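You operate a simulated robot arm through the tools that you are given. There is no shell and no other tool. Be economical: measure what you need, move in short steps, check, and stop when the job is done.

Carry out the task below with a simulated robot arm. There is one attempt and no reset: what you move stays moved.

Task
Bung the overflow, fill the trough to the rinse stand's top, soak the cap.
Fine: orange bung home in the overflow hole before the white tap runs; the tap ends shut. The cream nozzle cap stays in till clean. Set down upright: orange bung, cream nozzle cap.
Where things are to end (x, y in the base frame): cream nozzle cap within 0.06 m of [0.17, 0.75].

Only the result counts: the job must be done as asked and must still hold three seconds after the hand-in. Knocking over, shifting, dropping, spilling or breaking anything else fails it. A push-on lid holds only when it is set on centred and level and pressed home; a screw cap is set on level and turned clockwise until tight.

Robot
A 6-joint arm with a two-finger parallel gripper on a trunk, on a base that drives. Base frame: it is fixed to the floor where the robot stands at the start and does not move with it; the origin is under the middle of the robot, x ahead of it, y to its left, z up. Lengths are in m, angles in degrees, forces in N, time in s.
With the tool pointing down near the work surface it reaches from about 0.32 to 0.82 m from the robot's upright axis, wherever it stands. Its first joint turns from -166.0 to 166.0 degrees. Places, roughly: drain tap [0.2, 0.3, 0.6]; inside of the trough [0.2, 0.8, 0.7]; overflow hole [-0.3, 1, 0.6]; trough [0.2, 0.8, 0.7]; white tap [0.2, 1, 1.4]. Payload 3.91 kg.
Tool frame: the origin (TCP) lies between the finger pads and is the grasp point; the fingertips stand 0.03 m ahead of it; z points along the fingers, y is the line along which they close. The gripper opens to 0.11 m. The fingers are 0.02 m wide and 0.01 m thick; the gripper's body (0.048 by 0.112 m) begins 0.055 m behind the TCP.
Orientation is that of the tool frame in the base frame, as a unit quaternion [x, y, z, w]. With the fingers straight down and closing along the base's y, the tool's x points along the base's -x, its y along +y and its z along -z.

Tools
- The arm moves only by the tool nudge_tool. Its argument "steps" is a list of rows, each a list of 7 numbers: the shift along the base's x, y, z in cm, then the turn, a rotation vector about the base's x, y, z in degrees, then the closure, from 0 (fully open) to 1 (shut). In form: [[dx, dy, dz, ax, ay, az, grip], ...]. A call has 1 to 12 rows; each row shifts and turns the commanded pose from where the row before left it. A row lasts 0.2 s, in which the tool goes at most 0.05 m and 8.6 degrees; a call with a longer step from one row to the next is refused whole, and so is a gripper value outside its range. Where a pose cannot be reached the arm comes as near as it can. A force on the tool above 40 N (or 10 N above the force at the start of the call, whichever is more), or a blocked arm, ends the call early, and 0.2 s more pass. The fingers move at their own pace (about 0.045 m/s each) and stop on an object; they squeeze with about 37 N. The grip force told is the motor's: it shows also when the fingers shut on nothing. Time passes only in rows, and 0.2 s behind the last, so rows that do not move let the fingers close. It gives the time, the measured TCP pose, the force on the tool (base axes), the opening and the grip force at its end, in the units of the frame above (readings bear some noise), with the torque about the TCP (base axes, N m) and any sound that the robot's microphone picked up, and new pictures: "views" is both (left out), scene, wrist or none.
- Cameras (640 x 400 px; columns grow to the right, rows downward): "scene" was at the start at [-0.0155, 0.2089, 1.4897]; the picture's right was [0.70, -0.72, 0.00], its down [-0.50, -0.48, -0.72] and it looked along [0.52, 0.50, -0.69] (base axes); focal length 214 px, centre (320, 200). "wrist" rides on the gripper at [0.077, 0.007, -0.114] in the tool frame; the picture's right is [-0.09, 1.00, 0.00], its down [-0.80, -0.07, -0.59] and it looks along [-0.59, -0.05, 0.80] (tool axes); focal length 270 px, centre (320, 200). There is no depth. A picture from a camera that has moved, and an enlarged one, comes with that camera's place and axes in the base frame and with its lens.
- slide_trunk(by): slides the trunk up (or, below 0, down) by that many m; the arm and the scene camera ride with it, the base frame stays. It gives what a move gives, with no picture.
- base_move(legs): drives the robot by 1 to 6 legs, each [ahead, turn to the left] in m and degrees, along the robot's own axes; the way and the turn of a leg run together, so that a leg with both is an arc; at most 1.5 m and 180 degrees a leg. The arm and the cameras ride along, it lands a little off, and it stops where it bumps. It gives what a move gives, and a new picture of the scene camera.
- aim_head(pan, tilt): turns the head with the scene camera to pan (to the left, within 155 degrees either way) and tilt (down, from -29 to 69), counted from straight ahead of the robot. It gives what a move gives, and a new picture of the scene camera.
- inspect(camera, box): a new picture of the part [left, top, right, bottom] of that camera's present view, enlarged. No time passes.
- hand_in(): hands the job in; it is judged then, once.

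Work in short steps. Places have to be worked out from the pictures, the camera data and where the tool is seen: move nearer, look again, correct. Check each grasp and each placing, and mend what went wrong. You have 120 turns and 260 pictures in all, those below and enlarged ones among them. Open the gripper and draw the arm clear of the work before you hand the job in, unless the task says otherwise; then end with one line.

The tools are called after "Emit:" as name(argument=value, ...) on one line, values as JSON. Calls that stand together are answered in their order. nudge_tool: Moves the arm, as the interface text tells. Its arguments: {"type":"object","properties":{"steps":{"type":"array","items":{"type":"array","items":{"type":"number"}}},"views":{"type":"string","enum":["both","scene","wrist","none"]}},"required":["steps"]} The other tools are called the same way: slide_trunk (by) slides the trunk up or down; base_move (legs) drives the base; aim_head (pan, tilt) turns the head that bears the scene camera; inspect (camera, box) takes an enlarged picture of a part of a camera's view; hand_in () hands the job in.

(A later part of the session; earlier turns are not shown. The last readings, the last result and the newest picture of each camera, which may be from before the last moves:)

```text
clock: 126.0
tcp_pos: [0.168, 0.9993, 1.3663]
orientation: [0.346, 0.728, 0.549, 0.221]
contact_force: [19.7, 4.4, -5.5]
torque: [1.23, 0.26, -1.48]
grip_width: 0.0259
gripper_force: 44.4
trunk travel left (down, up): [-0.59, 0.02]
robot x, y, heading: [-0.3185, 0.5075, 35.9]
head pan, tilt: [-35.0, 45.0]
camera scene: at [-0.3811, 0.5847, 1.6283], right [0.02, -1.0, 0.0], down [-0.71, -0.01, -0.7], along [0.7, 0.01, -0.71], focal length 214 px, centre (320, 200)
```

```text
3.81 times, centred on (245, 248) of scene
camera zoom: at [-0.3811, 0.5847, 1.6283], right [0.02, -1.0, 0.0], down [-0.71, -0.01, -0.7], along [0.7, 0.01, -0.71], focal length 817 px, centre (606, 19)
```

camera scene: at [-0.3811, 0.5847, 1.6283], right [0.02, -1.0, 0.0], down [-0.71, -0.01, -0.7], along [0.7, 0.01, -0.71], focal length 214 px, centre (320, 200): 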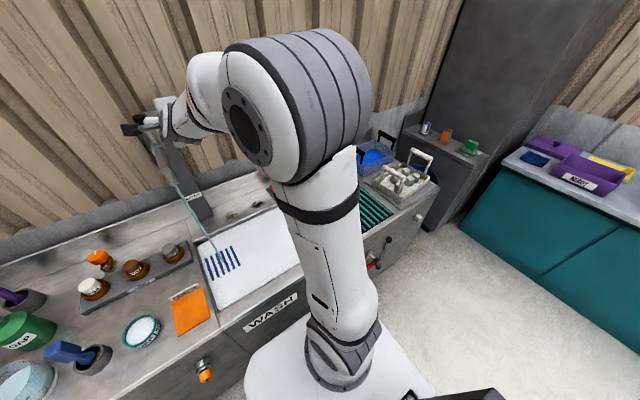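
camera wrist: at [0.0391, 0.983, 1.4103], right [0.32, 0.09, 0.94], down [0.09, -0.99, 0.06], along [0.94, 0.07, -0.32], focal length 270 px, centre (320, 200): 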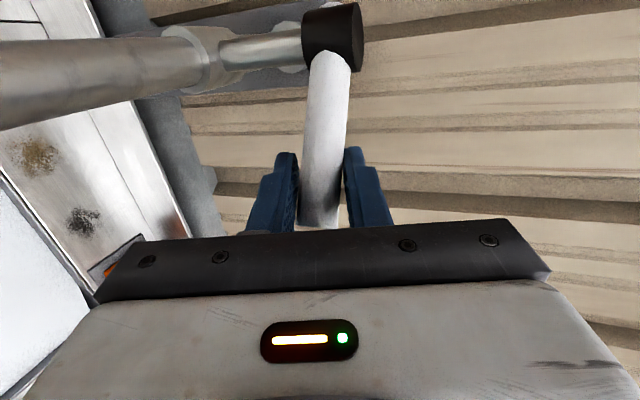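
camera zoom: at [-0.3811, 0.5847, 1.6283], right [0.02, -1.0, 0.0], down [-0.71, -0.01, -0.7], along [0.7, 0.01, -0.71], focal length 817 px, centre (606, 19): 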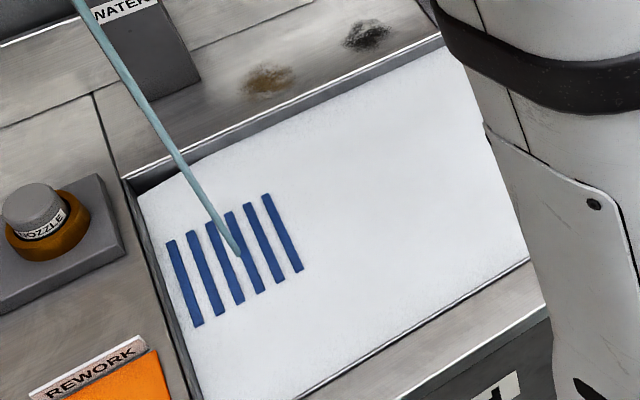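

Emit:
inspect(camera="scene", box=[376, 228, 406, 272])

Emit:
inspect(camera="scene", box=[200, 205, 250, 260])

```text
9.09 times, centred on (391, 250) of scene
camera zoom: at [-0.3811, 0.5847, 1.6283], right [0.02, -1.0, 0.0], down [-0.71, -0.01, -0.7], along [0.7, 0.01, -0.71], focal length 1950 px, centre (-326, -254)
```

zoom: 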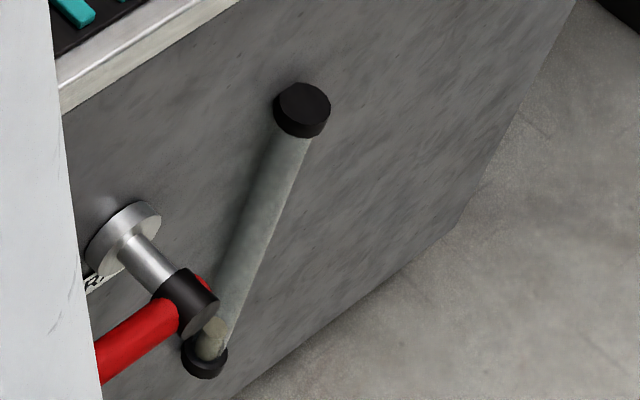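

```text
7.27 times, centred on (225, 232) of scene
camera zoom: at [-0.3811, 0.5847, 1.6283], right [0.02, -1.0, 0.0], down [-0.71, -0.01, -0.7], along [0.7, 0.01, -0.71], focal length 1560 px, centre (1011, -36)
```

zoom: 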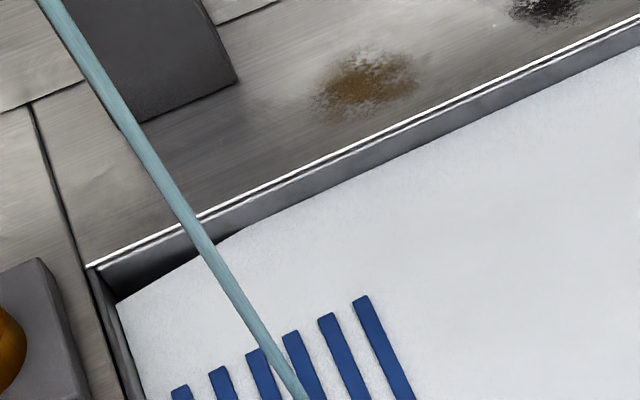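

I'll hold for ~5 s and compare both the tube and the froth.

Emit:
nudge_tool(steps=[[0, 0, 0, 0, 0, 0, 1], [0, 0, 0, 0, 0, 0, 1], [0, 0, 0, 0, 0, 0, 1], [0, 0, 0, 0, 0, 0, 1], [0, 0, 0, 0, 0, 0, 1], [0, 0, 0, 0, 0, 0, 1], [0, 0, 0, 0, 0, 0, 1], [0, 0, 0, 0, 0, 0, 1], [0, 0, 0, 0, 0, 0, 1], [0, 0, 0, 0, 0, 0, 1], [0, 0, 0, 0, 0, 0, 1], [0, 0, 0, 0, 0, 0, 1]], views="none")

Emit:
inspect(camera="scene", box=[376, 228, 406, 272])

Emit:
inspect(camera="scene", box=[200, 205, 250, 260])

```text
clock: 128.6
tcp_pos: [0.1675, 0.9984, 1.3663]
orientation: [0.345, 0.728, 0.55, 0.22]
contact_force: [13.3, 1.2, -11.3]
torque: [1.28, 0.14, -1.06]
grip_width: 0.0262
gripper_force: 44.3
trunk travel left (down, up): [-0.59, 0.02]
robot x, y, heading: [-0.3205, 0.5042, 35.8]
head pan, tilt: [-35.0, 45.0]
```

```text
9.09 times, centred on (391, 250) of scene
camera zoom: at [-0.3819, 0.5844, 1.6283], right [0.02, -1.0, 0.0], down [-0.71, -0.01, -0.71], along [0.7, 0.01, -0.71], focal length 1950 px, centre (-326, -254)
```

zoom: 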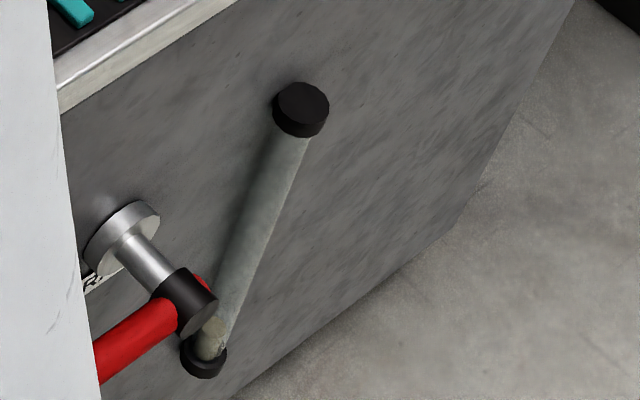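

```text
7.27 times, centred on (225, 232) of scene
camera zoom: at [-0.3819, 0.5844, 1.6283], right [0.02, -1.0, 0.0], down [-0.71, -0.01, -0.71], along [0.7, 0.01, -0.71], focal length 1560 px, centre (1011, -36)
```

zoom: 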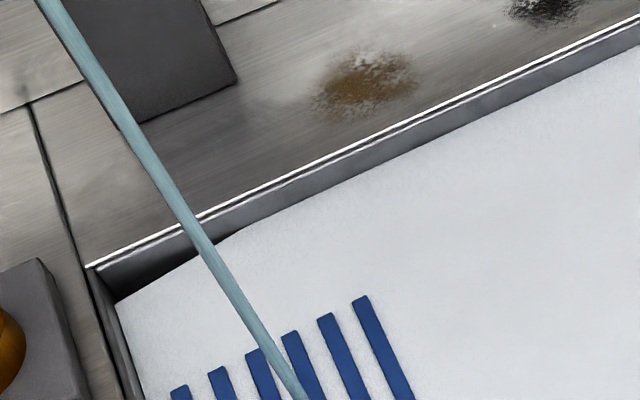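

Emit:
inspect(camera="scene", box=[382, 255, 402, 270])

Emit:
nudge_tool(steps=[[0, 0, 0, 0, 0, 0, 1], [0, 0, 0, 0, 0, 0, 1], [0, 0, 0, 0, 0, 0, 1], [0, 0, 0, 0, 0, 0, 1], [0, 0, 0, 0, 0, 0, 1], [0, 0, 0, 0, 0, 0, 1], [0, 0, 0, 0, 0, 0, 1], [0, 0, 0, 0, 0, 0, 1], [0, 0, 0, 0, 0, 0, 1], [0, 0, 0, 0, 0, 0, 1], [0, 0, 0, 0, 0, 0, 1], [0, 0, 0, 0, 0, 0, 1]], views="none")

Emit:
inspect(camera="scene", box=[382, 255, 402, 270])

Emit:
inspect(camera="scene", box=[190, 205, 260, 270])

```text
16.00 times, centred on (392, 262) of scene
camera zoom: at [-0.3819, 0.5844, 1.6283], right [0.02, -1.0, 0.0], down [-0.71, -0.01, -0.71], along [0.7, 0.01, -0.71], focal length 3432 px, centre (-832, -800)
```

zoom: 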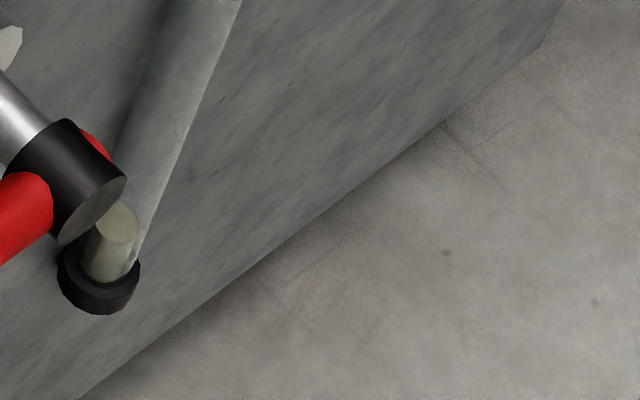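

```text
clock: 131.2
tcp_pos: [0.1668, 0.9991, 1.3663]
orientation: [0.345, 0.729, 0.548, 0.222]
contact_force: [9.0, -1.9, -16.7]
torque: [1.34, 0.04, -0.76]
grip_width: 0.0261
gripper_force: 44.9
trunk travel left (down, up): [-0.59, 0.02]
robot x, y, heading: [-0.3204, 0.5019, 35.9]
head pan, tilt: [-35.0, 45.0]
```

```text
16.00 times, centred on (392, 262) of scene
camera zoom: at [-0.3823, 0.5843, 1.6282], right [0.02, -1.0, 0.0], down [-0.71, -0.01, -0.71], along [0.71, 0.01, -0.71], focal length 3432 px, centre (-832, -800)
```

zoom: 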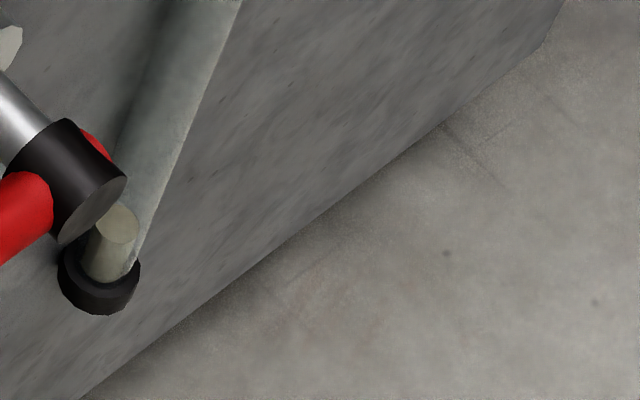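

```text
6.15 times, centred on (225, 238) of scene
camera zoom: at [-0.3823, 0.5843, 1.6282], right [0.02, -1.0, 0.0], down [-0.71, -0.01, -0.71], along [0.71, 0.01, -0.71], focal length 1320 px, centre (905, -31)
```

zoom: 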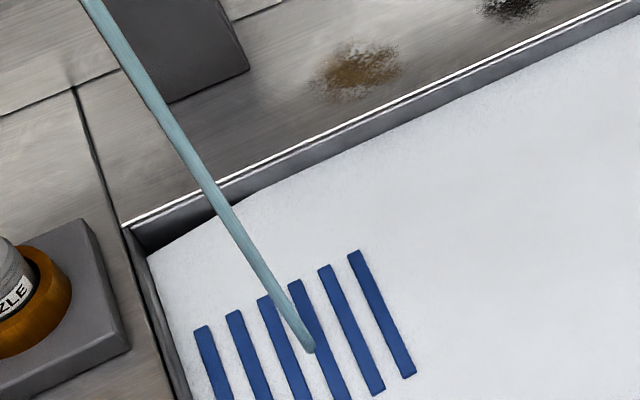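

No visible change yet. I'll open the tap further and use a high-zoom baseline of the froth corner.

Emit:
inspect(camera="scene", box=[200, 222, 232, 246])

Emit:
nudge_tool(steps=[[-0.6, 0.03, 0, 0, 0, 0, 1], [-0.6, 0.06, 0, 0, 0, 0, 1], [-0.6, 0.1, 0, 0, 0, 0, 1], [0, 0, 0, 0, 0, 0, 1], [0, 0, 0, 0, 0, 0, 1], [0, 0, 0, 0, 0, 0, 1], [0, 0, 0, 0, 0, 0, 1], [0, 0, 0, 0, 0, 0, 1]], views="wrist")

Emit:
inspect(camera="scene", box=[200, 222, 232, 246])

```text
16.00 times, centred on (216, 234) of scene
camera zoom: at [-0.3823, 0.5843, 1.6282], right [0.02, -1.0, 0.0], down [-0.71, -0.01, -0.71], along [0.71, 0.01, -0.71], focal length 3432 px, centre (1984, -344)
```

zoom: 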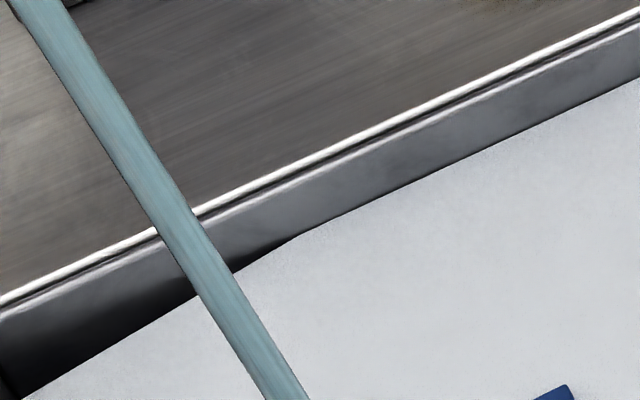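

```text
clock: 133.0
tcp_pos: [0.1542, 0.9992, 1.3672]
orientation: [0.346, 0.727, 0.55, 0.221]
contact_force: [37.4, 3.1, -1.4]
torque: [1.42, 0.35, -2.89]
grip_width: 0.028
gripper_force: 45.7
trunk travel left (down, up): [-0.59, 0.02]
robot x, y, heading: [-0.3182, 0.5054, 36.2]
head pan, tilt: [-35.0, 45.0]
camera wrist: at [0.0248, 0.9843, 1.4115], right [0.32, 0.09, 0.94], down [0.09, -0.99, 0.06], along [0.94, 0.07, -0.32], focal length 270 px, centre (320, 200)
```

wrist: 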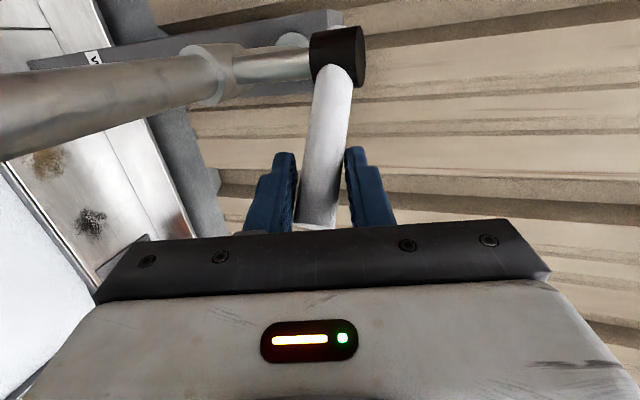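

```text
16.00 times, centred on (216, 234) of scene
camera zoom: at [-0.3772, 0.5844, 1.6286], right [0.02, -1.0, 0.0], down [-0.71, -0.01, -0.7], along [0.7, 0.01, -0.71], focal length 3432 px, centre (1984, -344)
```

zoom: 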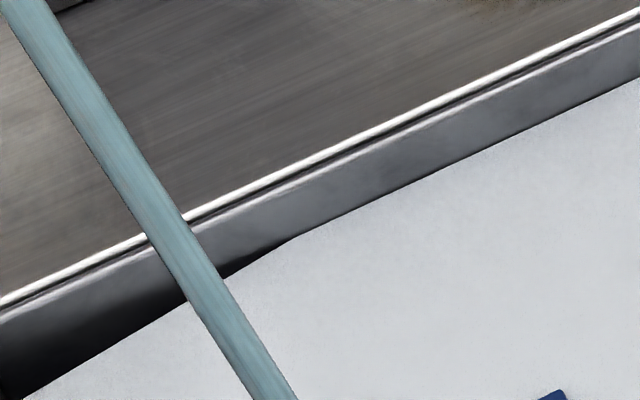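

Emit:
inspect(camera="scene", box=[382, 255, 402, 270])

Emit:
inspect(camera="scene", box=[190, 205, 260, 270])

```text
16.00 times, centred on (392, 262) of scene
camera zoom: at [-0.3772, 0.5844, 1.6286], right [0.02, -1.0, 0.0], down [-0.71, -0.01, -0.7], along [0.7, 0.01, -0.71], focal length 3432 px, centre (-832, -800)
```

zoom: 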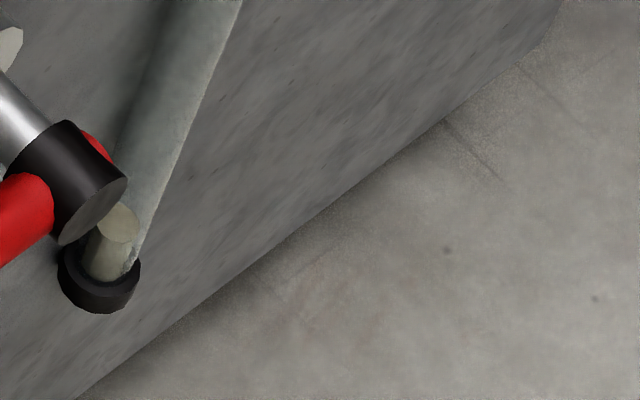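

```text
6.15 times, centred on (225, 238) of scene
camera zoom: at [-0.3772, 0.5844, 1.6286], right [0.02, -1.0, 0.0], down [-0.71, -0.01, -0.7], along [0.7, 0.01, -0.71], focal length 1320 px, centre (905, -31)
```

zoom: 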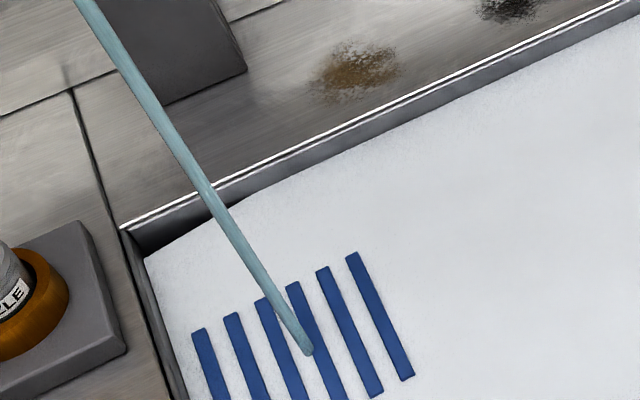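

Still static. I'll run ~7.5 s more and re-inspect.

Emit:
nudge_tool(steps=[[0, 0, 0, 0, 0, 0, 1], [0, 0, 0, 0, 0, 0, 1], [0, 0, 0, 0, 0, 0, 1], [0, 0, 0, 0, 0, 0, 1], [0, 0, 0, 0, 0, 0, 1], [0, 0, 0, 0, 0, 0, 1], [0, 0, 0, 0, 0, 0, 1], [0, 0, 0, 0, 0, 0, 1], [0, 0, 0, 0, 0, 0, 1], [0, 0, 0, 0, 0, 0, 1], [0, 0, 0, 0, 0, 0, 1], [0, 0, 0, 0, 0, 0, 1]], views="none")

Emit:
nudge_tool(steps=[[0, 0, 0, 0, 0, 0, 1], [0, 0, 0, 0, 0, 0, 1], [0, 0, 0, 0, 0, 0, 1], [0, 0, 0, 0, 0, 0, 1], [0, 0, 0, 0, 0, 0, 1], [0, 0, 0, 0, 0, 0, 1], [0, 0, 0, 0, 0, 0, 1], [0, 0, 0, 0, 0, 0, 1], [0, 0, 0, 0, 0, 0, 1], [0, 0, 0, 0, 0, 0, 1], [0, 0, 0, 0, 0, 0, 1], [0, 0, 0, 0, 0, 0, 1]], views="none")

Emit:
inspect(camera="scene", box=[190, 205, 260, 270])

Emit:
inspect(camera="scene", box=[376, 228, 406, 272])

```text
clock: 135.6
tcp_pos: [0.1532, 1.0, 1.3674]
orientation: [0.346, 0.728, 0.549, 0.221]
contact_force: [36.2, 4.5, 6.0]
torque: [1.58, 0.16, -2.69]
grip_width: 0.0284
gripper_force: 45.4
trunk travel left (down, up): [-0.59, 0.02]
robot x, y, heading: [-0.3183, 0.5067, 36.1]
head pan, tilt: [-35.0, 45.0]
```

```text
clock: 138.2
tcp_pos: [0.1517, 1.0, 1.3669]
orientation: [0.345, 0.728, 0.549, 0.221]
contact_force: [31.1, 5.0, 5.3]
torque: [1.68, -0.03, -2.32]
grip_width: 0.0285
gripper_force: 44.3
trunk travel left (down, up): [-0.59, 0.02]
robot x, y, heading: [-0.3212, 0.506, 36.1]
head pan, tilt: [-35.0, 45.0]
```

```text
6.15 times, centred on (225, 238) of scene
camera zoom: at [-0.3794, 0.5839, 1.6284], right [0.02, -1.0, 0.0], down [-0.71, -0.01, -0.7], along [0.7, 0.01, -0.71], focal length 1320 px, centre (905, -31)
```

zoom: 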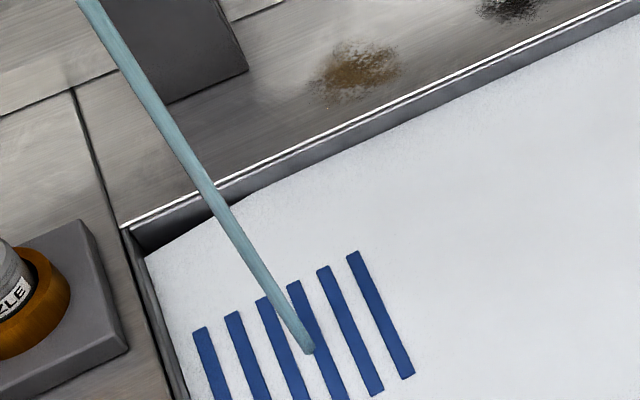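

```text
9.09 times, centred on (391, 250) of scene
camera zoom: at [-0.3794, 0.5839, 1.6284], right [0.02, -1.0, 0.0], down [-0.71, -0.01, -0.7], along [0.7, 0.01, -0.71], focal length 1950 px, centre (-326, -254)
```

zoom: 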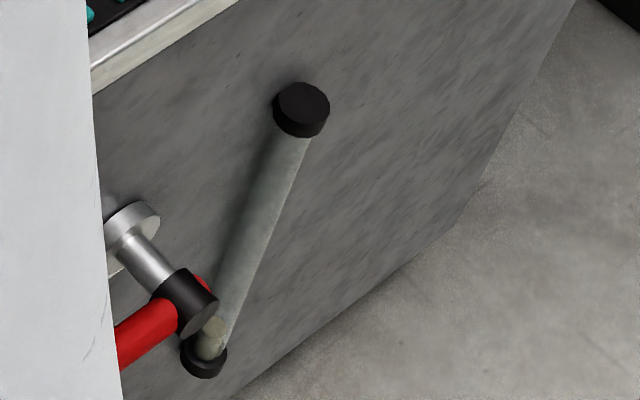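

Emit:
inspect(camera="scene", box=[0, 0, 640, 400])

Emit:
inspect(camera="scene", box=[180, 330, 260, 390])

```text
1.00 times, centred on (320, 200) of scene (not enlarged: the box is as wide or as high as the picture)
camera zoom: at [-0.3794, 0.5839, 1.6284], right [0.02, -1.0, 0.0], down [-0.71, -0.01, -0.7], along [0.7, 0.01, -0.71], focal length 214 px, centre (320, 200)
```

zoom: 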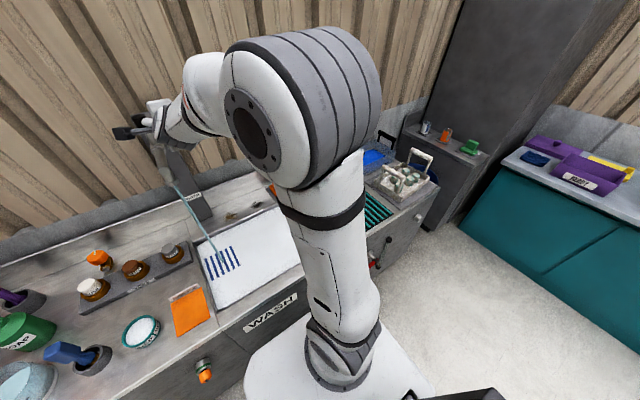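

```text
6.67 times, centred on (220, 360) of scene
camera zoom: at [-0.3794, 0.5839, 1.6284], right [0.02, -1.0, 0.0], down [-0.71, -0.01, -0.7], along [0.7, 0.01, -0.71], focal length 1430 px, centre (987, -867)
```

zoom: 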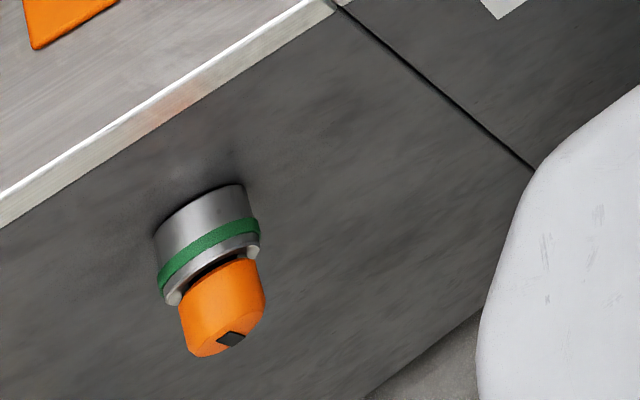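

Bung is still home, no leaks. Run ~10 s more with checks.

Emit:
nudge_tool(steps=[[0, 0, 0, 0, 0, 0, 1], [0, 0, 0, 0, 0, 0, 1], [0, 0, 0, 0, 0, 0, 1], [0, 0, 0, 0, 0, 0, 1], [0, 0, 0, 0, 0, 0, 1], [0, 0, 0, 0, 0, 0, 1], [0, 0, 0, 0, 0, 0, 1], [0, 0, 0, 0, 0, 0, 1], [0, 0, 0, 0, 0, 0, 1], [0, 0, 0, 0, 0, 0, 1], [0, 0, 0, 0, 0, 0, 1], [0, 0, 0, 0, 0, 0, 1]], views="none")

Emit:
nudge_tool(steps=[[0, 0, 0, 0, 0, 0, 1], [0, 0, 0, 0, 0, 0, 1], [0, 0, 0, 0, 0, 0, 1], [0, 0, 0, 0, 0, 0, 1], [0, 0, 0, 0, 0, 0, 1], [0, 0, 0, 0, 0, 0, 1], [0, 0, 0, 0, 0, 0, 1], [0, 0, 0, 0, 0, 0, 1], [0, 0, 0, 0, 0, 0, 1], [0, 0, 0, 0, 0, 0, 1], [0, 0, 0, 0, 0, 0, 1], [0, 0, 0, 0, 0, 0, 1]], views="none")

Emit:
nudge_tool(steps=[[0, 0, 0, 0, 0, 0, 1], [0, 0, 0, 0, 0, 0, 1], [0, 0, 0, 0, 0, 0, 1], [0, 0, 0, 0, 0, 0, 1], [0, 0, 0, 0, 0, 0, 1], [0, 0, 0, 0, 0, 0, 1], [0, 0, 0, 0, 0, 0, 1], [0, 0, 0, 0, 0, 0, 1], [0, 0, 0, 0, 0, 0, 1], [0, 0, 0, 0, 0, 0, 1], [0, 0, 0, 0, 0, 0, 1], [0, 0, 0, 0, 0, 0, 1]], views="none")

Emit:
inspect(camera="scene", box=[190, 205, 260, 270])

Emit:
inspect(camera="scene", box=[376, 228, 406, 272])

```text
clock: 140.8
tcp_pos: [0.1521, 1.0004, 1.3677]
orientation: [0.345, 0.728, 0.549, 0.22]
contact_force: [25.8, 4.3, 2.4]
torque: [1.75, -0.21, -1.95]
grip_width: 0.0292
gripper_force: 45.1
trunk travel left (down, up): [-0.59, 0.02]
robot x, y, heading: [-0.3213, 0.5035, 36.0]
head pan, tilt: [-35.0, 45.0]
```

```text
clock: 143.4
tcp_pos: [0.1499, 1.0006, 1.3677]
orientation: [0.345, 0.728, 0.549, 0.221]
contact_force: [22.1, 4.8, 3.3]
torque: [1.8, -0.26, -1.7]
grip_width: 0.0294
gripper_force: 45.2
trunk travel left (down, up): [-0.59, 0.02]
robot x, y, heading: [-0.3176, 0.5052, 35.8]
head pan, tilt: [-35.0, 45.0]
```

```text
clock: 146.0
tcp_pos: [0.1488, 1.0, 1.3679]
orientation: [0.344, 0.728, 0.549, 0.221]
contact_force: [20.3, 4.3, 1.2]
torque: [1.82, -0.31, -1.54]
grip_width: 0.0294
gripper_force: 45.5
trunk travel left (down, up): [-0.59, 0.02]
robot x, y, heading: [-0.3165, 0.5031, 35.8]
head pan, tilt: [-35.0, 45.0]
```

```text
6.15 times, centred on (225, 238) of scene
camera zoom: at [-0.3814, 0.5839, 1.6283], right [0.02, -1.0, 0.0], down [-0.71, -0.01, -0.7], along [0.7, 0.01, -0.71], focal length 1320 px, centre (905, -31)
```

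zoom: 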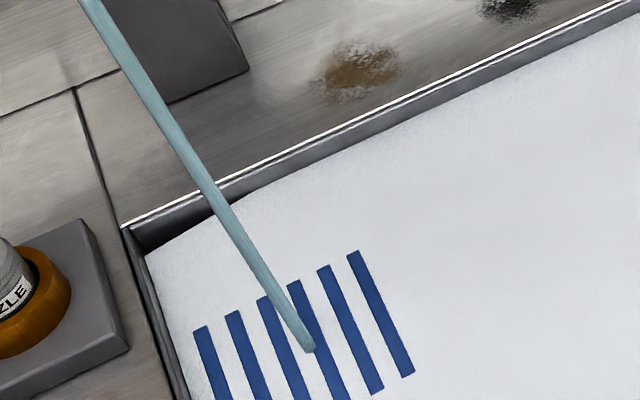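

```text
9.09 times, centred on (391, 250) of scene
camera zoom: at [-0.3814, 0.5839, 1.6283], right [0.02, -1.0, 0.0], down [-0.71, -0.01, -0.7], along [0.7, 0.01, -0.71], focal length 1950 px, centre (-326, -254)
```

zoom: 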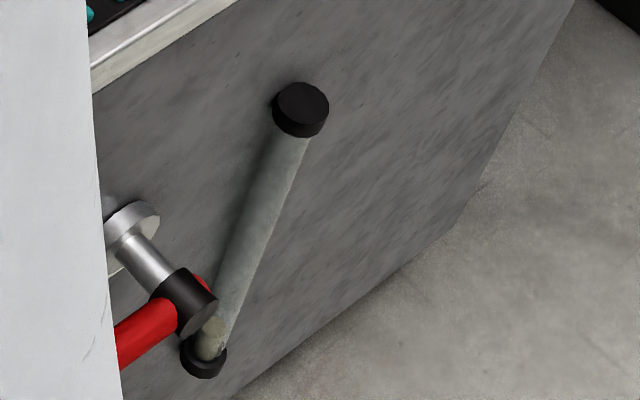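

Still static. I'll open the tap fully to speed it up, letting the tool yaw follow a little.

Emit:
nudge_tool(steps=[[-0.55, 0.15, 0, 0, 0, 0, 1], [-0.55, 0.18, 0, 0, 0, 0, 1], [-0.54, 0.22, 0, 0, 0, 0, 1], [-0.5, 0.27, 0, 0, 0, 0, 1], [-0.5, 0.3, 0, 0, 0, 0, 1], [-0.48, 0.33, 0, 0, 0, 0, 1], [0, 0, 0, 0, 0, 0, 1], [0, 0, 0, 0, 0, 0, 1]], views="both")

Emit:
inspect(camera="scene", box=[190, 205, 260, 270])

```text
clock: 146.5
tcp_pos: [0.1499, 1.0013, 1.368]
orientation: [0.351, 0.724, 0.55, 0.223]
contact_force: [23.7, 5.2, -6.5]
torque: [2.12, -0.55, -1.85]
grip_width: 0.0291
gripper_force: 44.5
trunk travel left (down, up): [-0.59, 0.02]
robot x, y, heading: [-0.3201, 0.5032, 35.7]
head pan, tilt: [-35.0, 45.0]
stopped in row 2: the force on the tool passed its limit at 44 N (the readings are from after the stop); the commanded pose is now the measured one
camera scene: at [-0.3801, 0.5852, 1.6281], right [0.02, -1.0, 0.0], down [-0.71, -0.01, -0.7], along [0.7, 0.01, -0.71], focal length 214 px, centre (320, 200)
camera wrist: at [0.0188, 0.9861, 1.4118], right [0.32, 0.08, 0.94], down [0.08, -0.99, 0.06], along [0.94, 0.06, -0.32], focal length 270 px, centre (320, 200)
```

scene: 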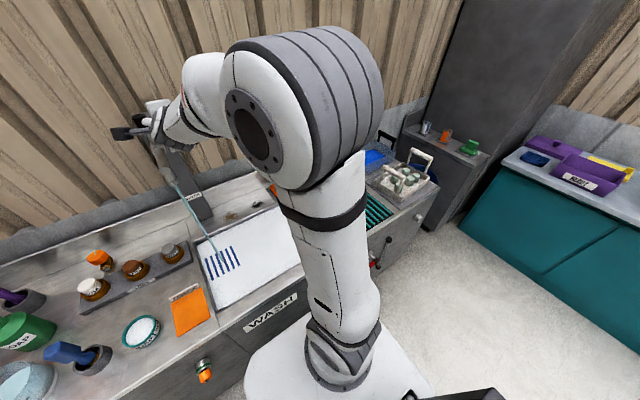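
wrist: 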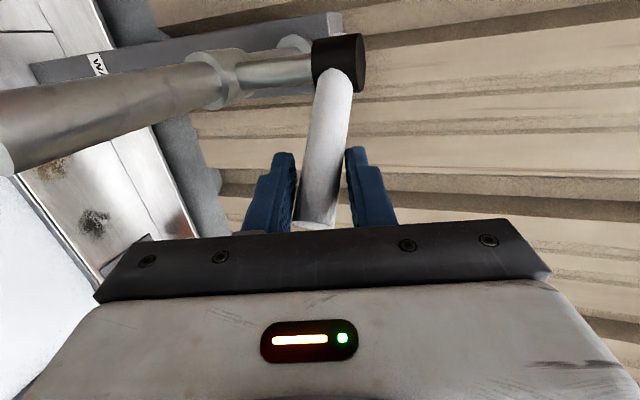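

```text
6.15 times, centred on (225, 238) of scene
camera zoom: at [-0.3801, 0.5852, 1.6281], right [0.02, -1.0, 0.0], down [-0.71, -0.01, -0.7], along [0.7, 0.01, -0.71], focal length 1320 px, centre (905, -31)
```

zoom: 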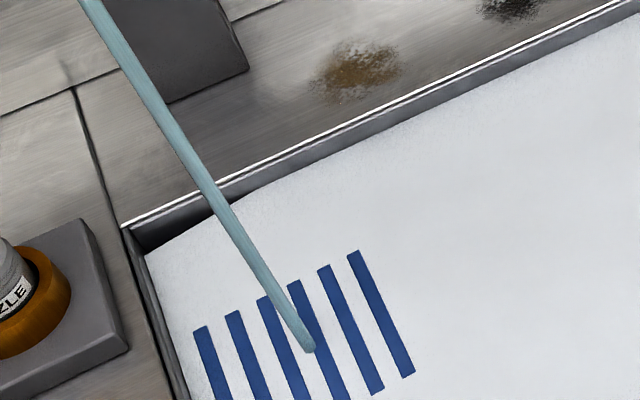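

Emit:
inspect(camera="scene", box=[200, 222, 232, 246])

Emit:
inspect(camera="scene", box=[382, 255, 402, 270])

Emit:
inspect(camera="scene", box=[200, 240, 248, 276])

```text
16.00 times, centred on (216, 234) of scene
camera zoom: at [-0.3801, 0.5852, 1.6281], right [0.02, -1.0, 0.0], down [-0.71, -0.01, -0.7], along [0.7, 0.01, -0.71], focal length 3432 px, centre (1984, -344)
```

zoom: 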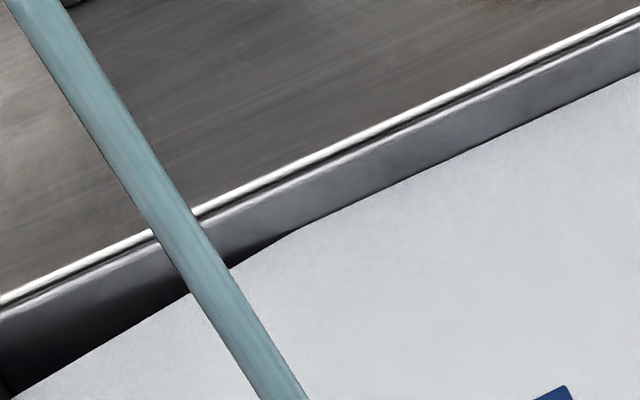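

```text
16.00 times, centred on (392, 262) of scene
camera zoom: at [-0.3801, 0.5852, 1.6281], right [0.02, -1.0, 0.0], down [-0.71, -0.01, -0.7], along [0.7, 0.01, -0.71], focal length 3432 px, centre (-832, -800)
```

zoom: 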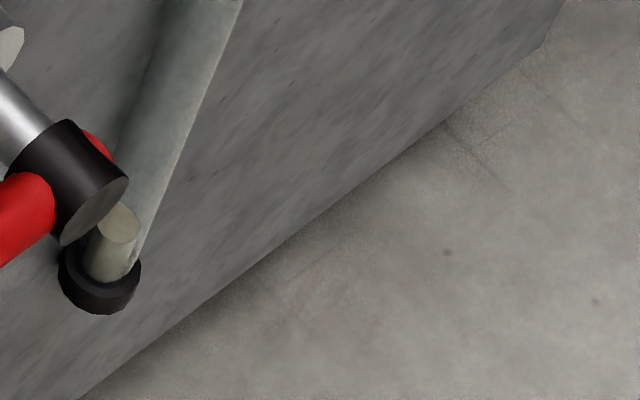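

```text
11.11 times, centred on (224, 258) of scene
camera zoom: at [-0.3801, 0.5852, 1.6281], right [0.02, -1.0, 0.0], down [-0.71, -0.01, -0.7], along [0.7, 0.01, -0.71], focal length 2383 px, centre (1387, -444)
```

zoom: 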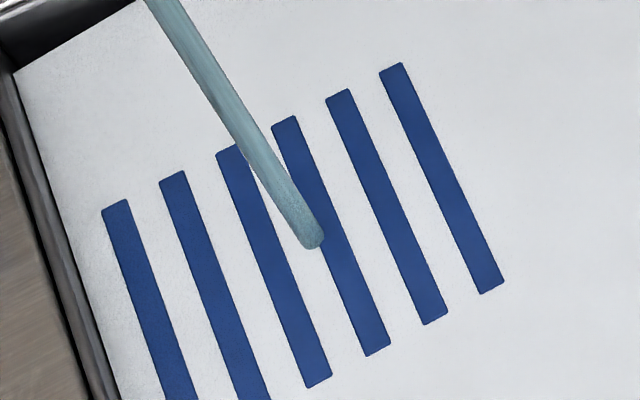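

The froth seems to be rising slightly (a few px). Run 10 s more and compare.

Emit:
nudge_tool(steps=[[0, 0, 0, 0, 0, 0, 1], [0, 0, 0, 0, 0, 0, 1], [0, 0, 0, 0, 0, 0, 1], [0, 0, 0, 0, 0, 0, 1], [0, 0, 0, 0, 0, 0, 1], [0, 0, 0, 0, 0, 0, 1], [0, 0, 0, 0, 0, 0, 1], [0, 0, 0, 0, 0, 0, 1], [0, 0, 0, 0, 0, 0, 1], [0, 0, 0, 0, 0, 0, 1], [0, 0, 0, 0, 0, 0, 1], [0, 0, 0, 0, 0, 0, 1]], views="none")

Emit:
nudge_tool(steps=[[0, 0, 0, 0, 0, 0, 1], [0, 0, 0, 0, 0, 0, 1], [0, 0, 0, 0, 0, 0, 1], [0, 0, 0, 0, 0, 0, 1], [0, 0, 0, 0, 0, 0, 1], [0, 0, 0, 0, 0, 0, 1], [0, 0, 0, 0, 0, 0, 1], [0, 0, 0, 0, 0, 0, 1], [0, 0, 0, 0, 0, 0, 1], [0, 0, 0, 0, 0, 0, 1], [0, 0, 0, 0, 0, 0, 1], [0, 0, 0, 0, 0, 0, 1]], views="none")

Emit:
nudge_tool(steps=[[0, 0, 0, 0, 0, 0, 1], [0, 0, 0, 0, 0, 0, 1], [0, 0, 0, 0, 0, 0, 1], [0, 0, 0, 0, 0, 0, 1], [0, 0, 0, 0, 0, 0, 1], [0, 0, 0, 0, 0, 0, 1], [0, 0, 0, 0, 0, 0, 1], [0, 0, 0, 0, 0, 0, 1], [0, 0, 0, 0, 0, 0, 1], [0, 0, 0, 0, 0, 0, 1], [0, 0, 0, 0, 0, 0, 1], [0, 0, 0, 0, 0, 0, 1]], views="none")

Emit:
inspect(camera="scene", box=[200, 222, 232, 246])

Emit:
inspect(camera="scene", box=[200, 240, 248, 276])

Emit:
inspect(camera="scene", box=[376, 228, 406, 272])

```text
clock: 149.1
tcp_pos: [0.1487, 1.0006, 1.3685]
orientation: [0.349, 0.725, 0.55, 0.221]
contact_force: [30.0, 0.1, -7.4]
torque: [1.71, -0.12, -2.31]
grip_width: 0.0298
gripper_force: 45.0
trunk travel left (down, up): [-0.59, 0.02]
robot x, y, heading: [-0.317, 0.5024, 36.3]
head pan, tilt: [-35.0, 45.0]
```

```text
clock: 151.7
tcp_pos: [0.1474, 1.0006, 1.368]
orientation: [0.348, 0.727, 0.549, 0.222]
contact_force: [27.0, -1.4, -9.8]
torque: [1.77, -0.21, -2.07]
grip_width: 0.0295
gripper_force: 45.1
trunk travel left (down, up): [-0.59, 0.02]
robot x, y, heading: [-0.32, 0.5043, 36.0]
head pan, tilt: [-35.0, 45.0]
```

```text
clock: 154.3
tcp_pos: [0.1457, 1.0001, 1.3674]
orientation: [0.348, 0.726, 0.55, 0.222]
contact_force: [22.4, -0.2, -12.9]
torque: [1.8, -0.3, -1.75]
grip_width: 0.0297
gripper_force: 45.1
trunk travel left (down, up): [-0.59, 0.02]
robot x, y, heading: [-0.3231, 0.5016, 35.9]
head pan, tilt: [-35.0, 45.0]
```

```text
16.00 times, centred on (216, 234) of scene
camera zoom: at [-0.3797, 0.584, 1.6284], right [0.02, -1.0, 0.0], down [-0.71, -0.01, -0.7], along [0.7, 0.01, -0.71], focal length 3432 px, centre (1984, -344)
```

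zoom: 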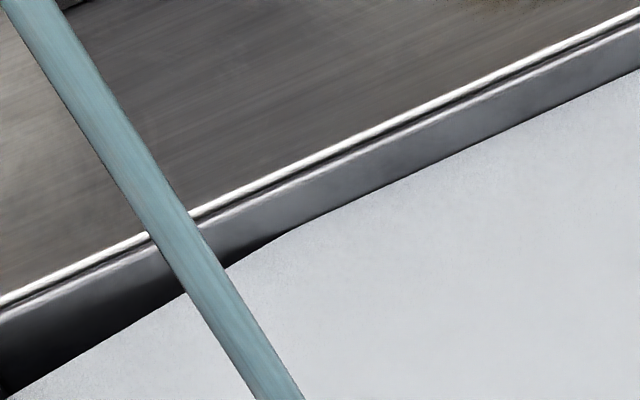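

```text
11.11 times, centred on (224, 258) of scene
camera zoom: at [-0.3797, 0.584, 1.6284], right [0.02, -1.0, 0.0], down [-0.71, -0.01, -0.7], along [0.7, 0.01, -0.71], focal length 2383 px, centre (1387, -444)
```

zoom: 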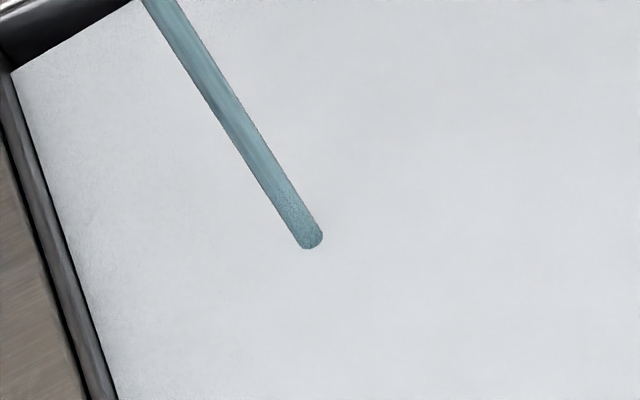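

```text
9.09 times, centred on (391, 250) of scene
camera zoom: at [-0.3797, 0.584, 1.6284], right [0.02, -1.0, 0.0], down [-0.71, -0.01, -0.7], along [0.7, 0.01, -0.71], focal length 1950 px, centre (-326, -254)
```

zoom: 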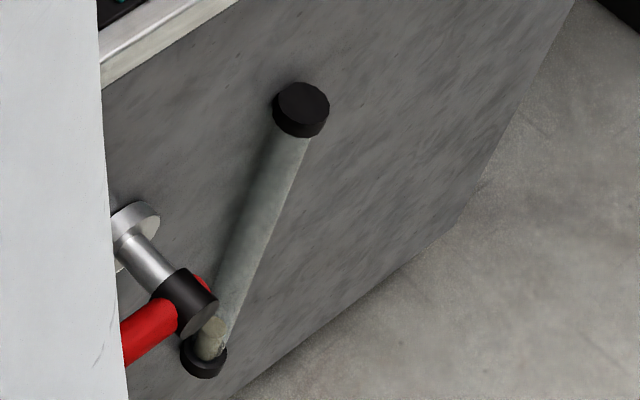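

The blue bars of the rinse stand have just been covered: the level is at the stand's top. Closing the tap now by pushing the handle back.

Emit:
nudge_tool(steps=[[0.9, -0.16, 0, 0, 0, 0, 1], [0.9, -0.1, 0, 0, 0, 0, 1], [0.75, 0, 0, 0, 0, 0, 1], [0.75, 0.02, 0, 0, 0, 0, 1], [0.73, 0.13, 0, 0, 0, 0, 1], [0.73, 0.17, 0, 0, 0, 0, 1], [0.69, 0.27, 0, 0, 0, 0, 1], [0.69, 0.3, 0, 0, 0, 0, 1], [0.62, 0.4, 0, 0, 0, 0, 1], [0.62, 0.42, 0, 0, 0, 0, 1]], views="both")

```text
clock: 156.1
tcp_pos: [0.2021, 1.0064, 1.3653]
orientation: [0.349, 0.729, 0.546, 0.222]
contact_force: [2.8, -2.4, -2.9]
torque: [0.74, 0.32, -0.12]
grip_width: 0.0221
gripper_force: 45.1
trunk travel left (down, up): [-0.59, 0.02]
robot x, y, heading: [-0.3227, 0.5014, 36.1]
head pan, tilt: [-35.0, 45.0]
stopped in row 8: the force on the tool passed its limit at 40 N (the readings are from after the stop); the commanded pose is now the measured one
camera scene: at [-0.3849, 0.5831, 1.629], right [0.02, -1.0, 0.0], down [-0.71, -0.01, -0.71], along [0.71, 0.01, -0.71], focal length 214 px, centre (320, 200)
camera wrist: at [0.0722, 0.991, 1.4109], right [0.32, 0.09, 0.94], down [0.09, -0.99, 0.07], along [0.94, 0.06, -0.33], focal length 270 px, centre (320, 200)
```

scene: 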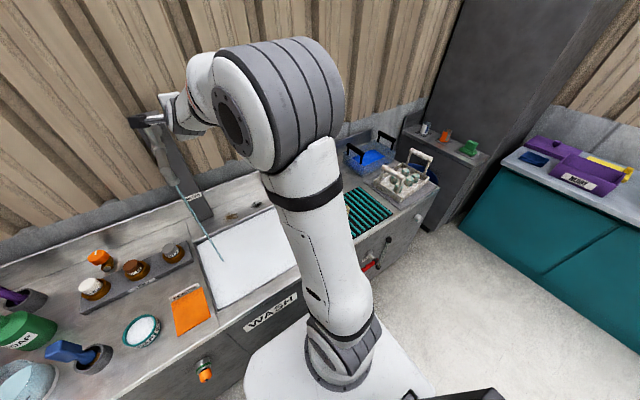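
wrist: 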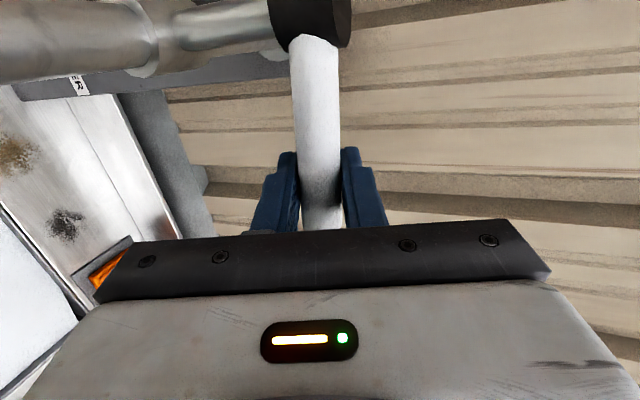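

Stream is thinner but still running; continue closing.

Emit:
nudge_tool(steps=[[0.6, 0.4, 0, 0, 0, 0, 1], [0.6, 0.42, 0, 0, 0, 0, 1], [0.55, 0.45, 0, 0, 0, 0, 1], [0.5, 0.45, 0, 0, 0, 0, 1], [0, 0, 0, 0, 0, 0, 1]], views="both")

```text
clock: 156.9
tcp_pos: [0.2158, 1.0154, 1.3652]
orientation: [0.347, 0.731, 0.544, 0.221]
contact_force: [-9.4, -18.0, 0.8]
torque: [-0.82, -0.51, -0.05]
grip_width: 0.0221
gripper_force: 44.7
trunk travel left (down, up): [-0.59, 0.02]
robot x, y, heading: [-0.32, 0.5038, 36.0]
head pan, tilt: [-35.0, 45.0]
stopped in row 4: the force on the tool passed its limit at 49 N (the readings are from after the stop); the commanded pose is now the measured one
camera scene: at [-0.3884, 0.5792, 1.6286], right [0.02, -1.0, 0.0], down [-0.71, -0.01, -0.71], along [0.71, 0.01, -0.71], focal length 214 px, centre (320, 200)
camera wrist: at [0.0866, 1.0002, 1.4105], right [0.32, 0.1, 0.94], down [0.09, -0.99, 0.07], along [0.94, 0.06, -0.33], focal length 270 px, centre (320, 200)
```

scene: 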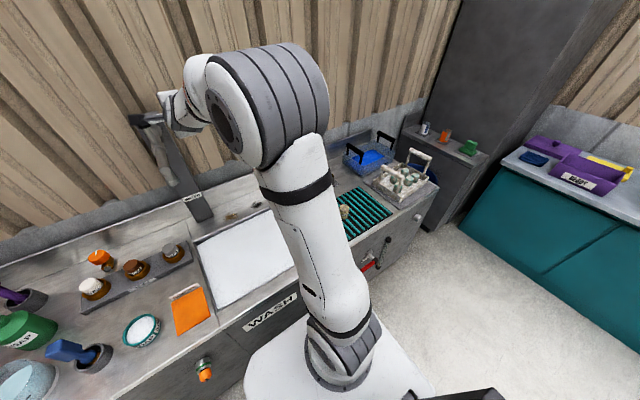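
wrist: 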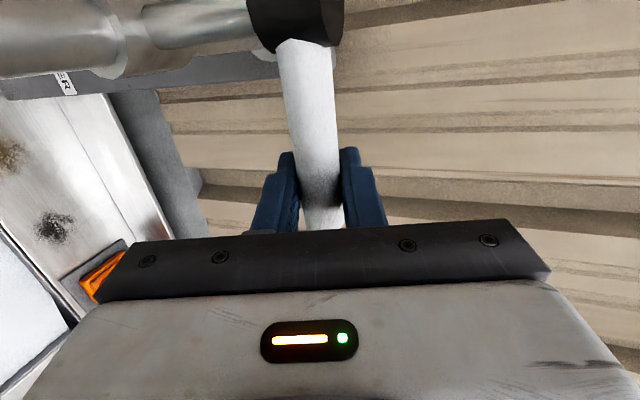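

The stream has stopped and the handle is back at its stop. Release and back off.

Emit:
nudge_tool(steps=[[0, 0, 0, 0, 0, 0, 0.5], [0, 0, 0, 0, 0, 0, 0], [0, 0, 0, 0, 0, 0, 0], [0, 0, 0, 0, 0, 0, 0], [0, 0, 0, 0, 0, 0, 0], [-2.5, -2.2, 0, 0, 0, 0, 0], [-3, -2.6, 0, 0, 0, 0, 0], [-3, -2.6, 0, 0, 0, 0, 0]], views="both")

Emit:
inspect(camera="scene", box=[110, 90, 250, 290])

```text
clock: 158.8
tcp_pos: [0.1323, 0.944, 1.3657]
orientation: [0.347, 0.731, 0.543, 0.221]
contact_force: [0.3, 0.1, -0.2]
torque: [-0.02, -0.02, -0.02]
grip_width: 0.1099
gripper_force: 0.1
trunk travel left (down, up): [-0.59, 0.02]
robot x, y, heading: [-0.3208, 0.5016, 35.9]
head pan, tilt: [-35.0, 45.0]
camera scene: at [-0.3872, 0.5822, 1.6282], right [0.02, -1.0, 0.0], down [-0.71, -0.01, -0.71], along [0.71, 0.01, -0.71], focal length 214 px, centre (320, 200)
camera wrist: at [0.0021, 0.9304, 1.4104], right [0.32, 0.1, 0.94], down [0.09, -0.99, 0.07], along [0.94, 0.06, -0.33], focal length 270 px, centre (320, 200)
```

scene: 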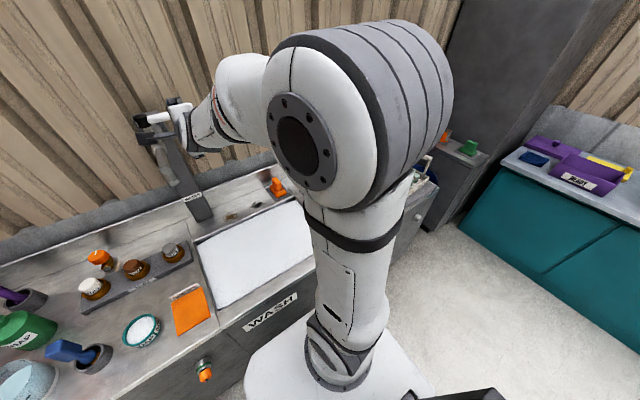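
wrist: 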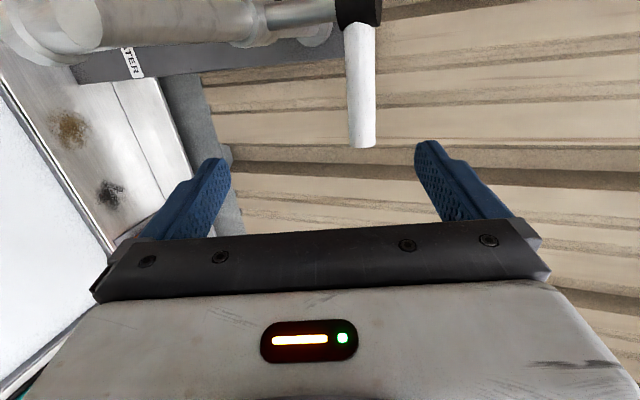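

```text
2.00 times, centred on (180, 190) of scene
camera zoom: at [-0.3872, 0.5822, 1.6282], right [0.02, -1.0, 0.0], down [-0.71, -0.01, -0.71], along [0.71, 0.01, -0.71], focal length 429 px, centre (600, 220)
```

zoom: 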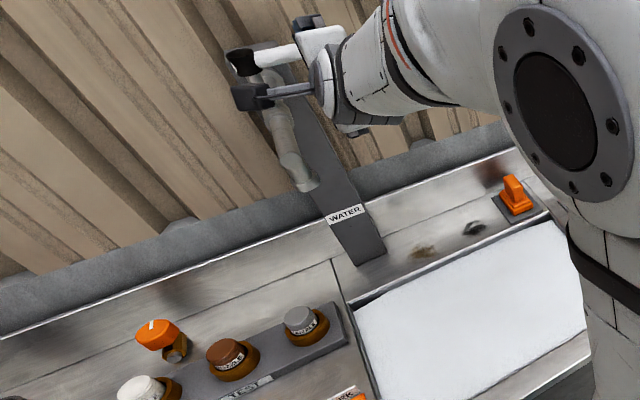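

Tap is shut. Now to the cap at about (0.34, 0.473): swing right, lower, and point the tool down.

Emit:
nudge_tool(steps=[[1.7, -3.8, 0, 0, 0, 0, 0], [1.7, -3.8, -1.5, -5.4, 5.9, 0, 0], [1.7, -3.8, -2.4, -5.4, 5.9, 0, 0], [1.7, -3.8, -2.4, -5.4, 5.9, 0, 0], [1.7, -3.8, -2.4, -5.4, 5.9, 0, 0], [1.7, -3.8, -2.4, -5.4, 5.9, 0, 0], [1.7, -3.8, -2.4, -5.4, 5.9, 0, 0], [1.7, -3.8, -2.4, -5.4, 5.9, 0, 0], [1.7, -3.8, -2.4, -5.4, 5.9, 0, 0], [1.7, -3.8, -2.4, -5.4, 5.9, 0, 0], [1.7, -3.8, -2.4, 0, 0, 0, 0], [1.7, -3.8, -2.4, 0, 0, 0, 0]], views="none")

Emit:
aim_head(pan=0, tilt=45)

Emit:
nudge_tool(steps=[[0, 0, 0, 0, 0, 0, 0]], views="wrist")

```text
clock: 161.3
tcp_pos: [0.209, 0.4285, 0.8553]
orientation: [0.412, 0.905, 0.087, 0.069]
contact_force: [0.6, -0.1, 0.2]
torque: [0.03, 0.01, -0.03]
grip_width: 0.1099
gripper_force: 0.0
out of reach, approached as far as the arm can: row 2, 3, 4, 5, 6, 7, 8, 9, 10
trunk travel left (down, up): [-0.59, 0.02]
robot x, y, heading: [-0.3238, 0.5, 36.3]
head pan, tilt: [-35.0, 45.0]
```

```text
clock: 162.4
tcp_pos: [0.2096, 0.4295, 0.8556]
orientation: [0.412, 0.904, 0.086, 0.07]
contact_force: [0.7, -0.2, -0.1]
torque: [0.02, -0.02, -0.02]
grip_width: 0.1098
gripper_force: 0.1
trunk travel left (down, up): [-0.59, 0.02]
robot x, y, heading: [-0.3214, 0.5022, 36.1]
head pan, tilt: [0.0, 45.0]
camera scene: at [-0.4014, 0.6293, 1.6282], right [0.59, -0.81, 0.0], down [-0.57, -0.42, -0.71], along [0.57, 0.42, -0.71], focal length 214 px, centre (320, 200)
```

scene: 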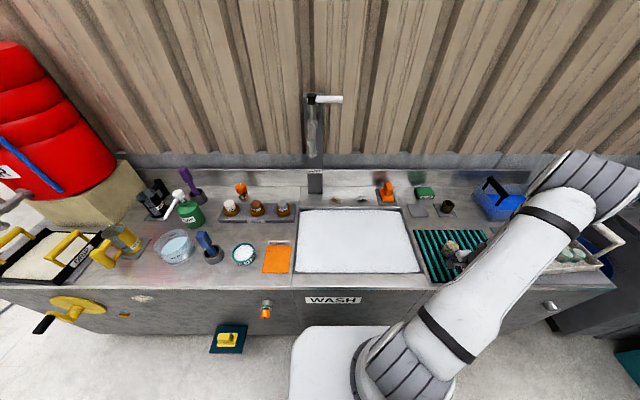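

```text
clock: 162.8
tcp_pos: [0.209, 0.4293, 0.8548]
orientation: [0.412, 0.905, 0.086, 0.07]
contact_force: [0.1, 0.1, -0.8]
torque: [0.01, 0.03, 0.0]
grip_width: 0.1099
gripper_force: 0.1
trunk travel left (down, up): [-0.59, 0.02]
robot x, y, heading: [-0.3194, 0.5066, 36.0]
head pan, tilt: [0.0, 45.0]
camera wrist: at [0.1418, 0.4811, 0.9632], right [0.79, 0.58, 0.22], down [0.35, -0.71, 0.61], along [0.51, -0.4, -0.76], focal length 270 px, centre (320, 200)
```

wrist: 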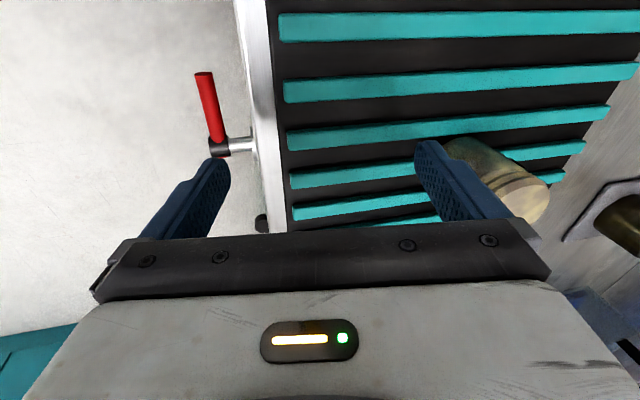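

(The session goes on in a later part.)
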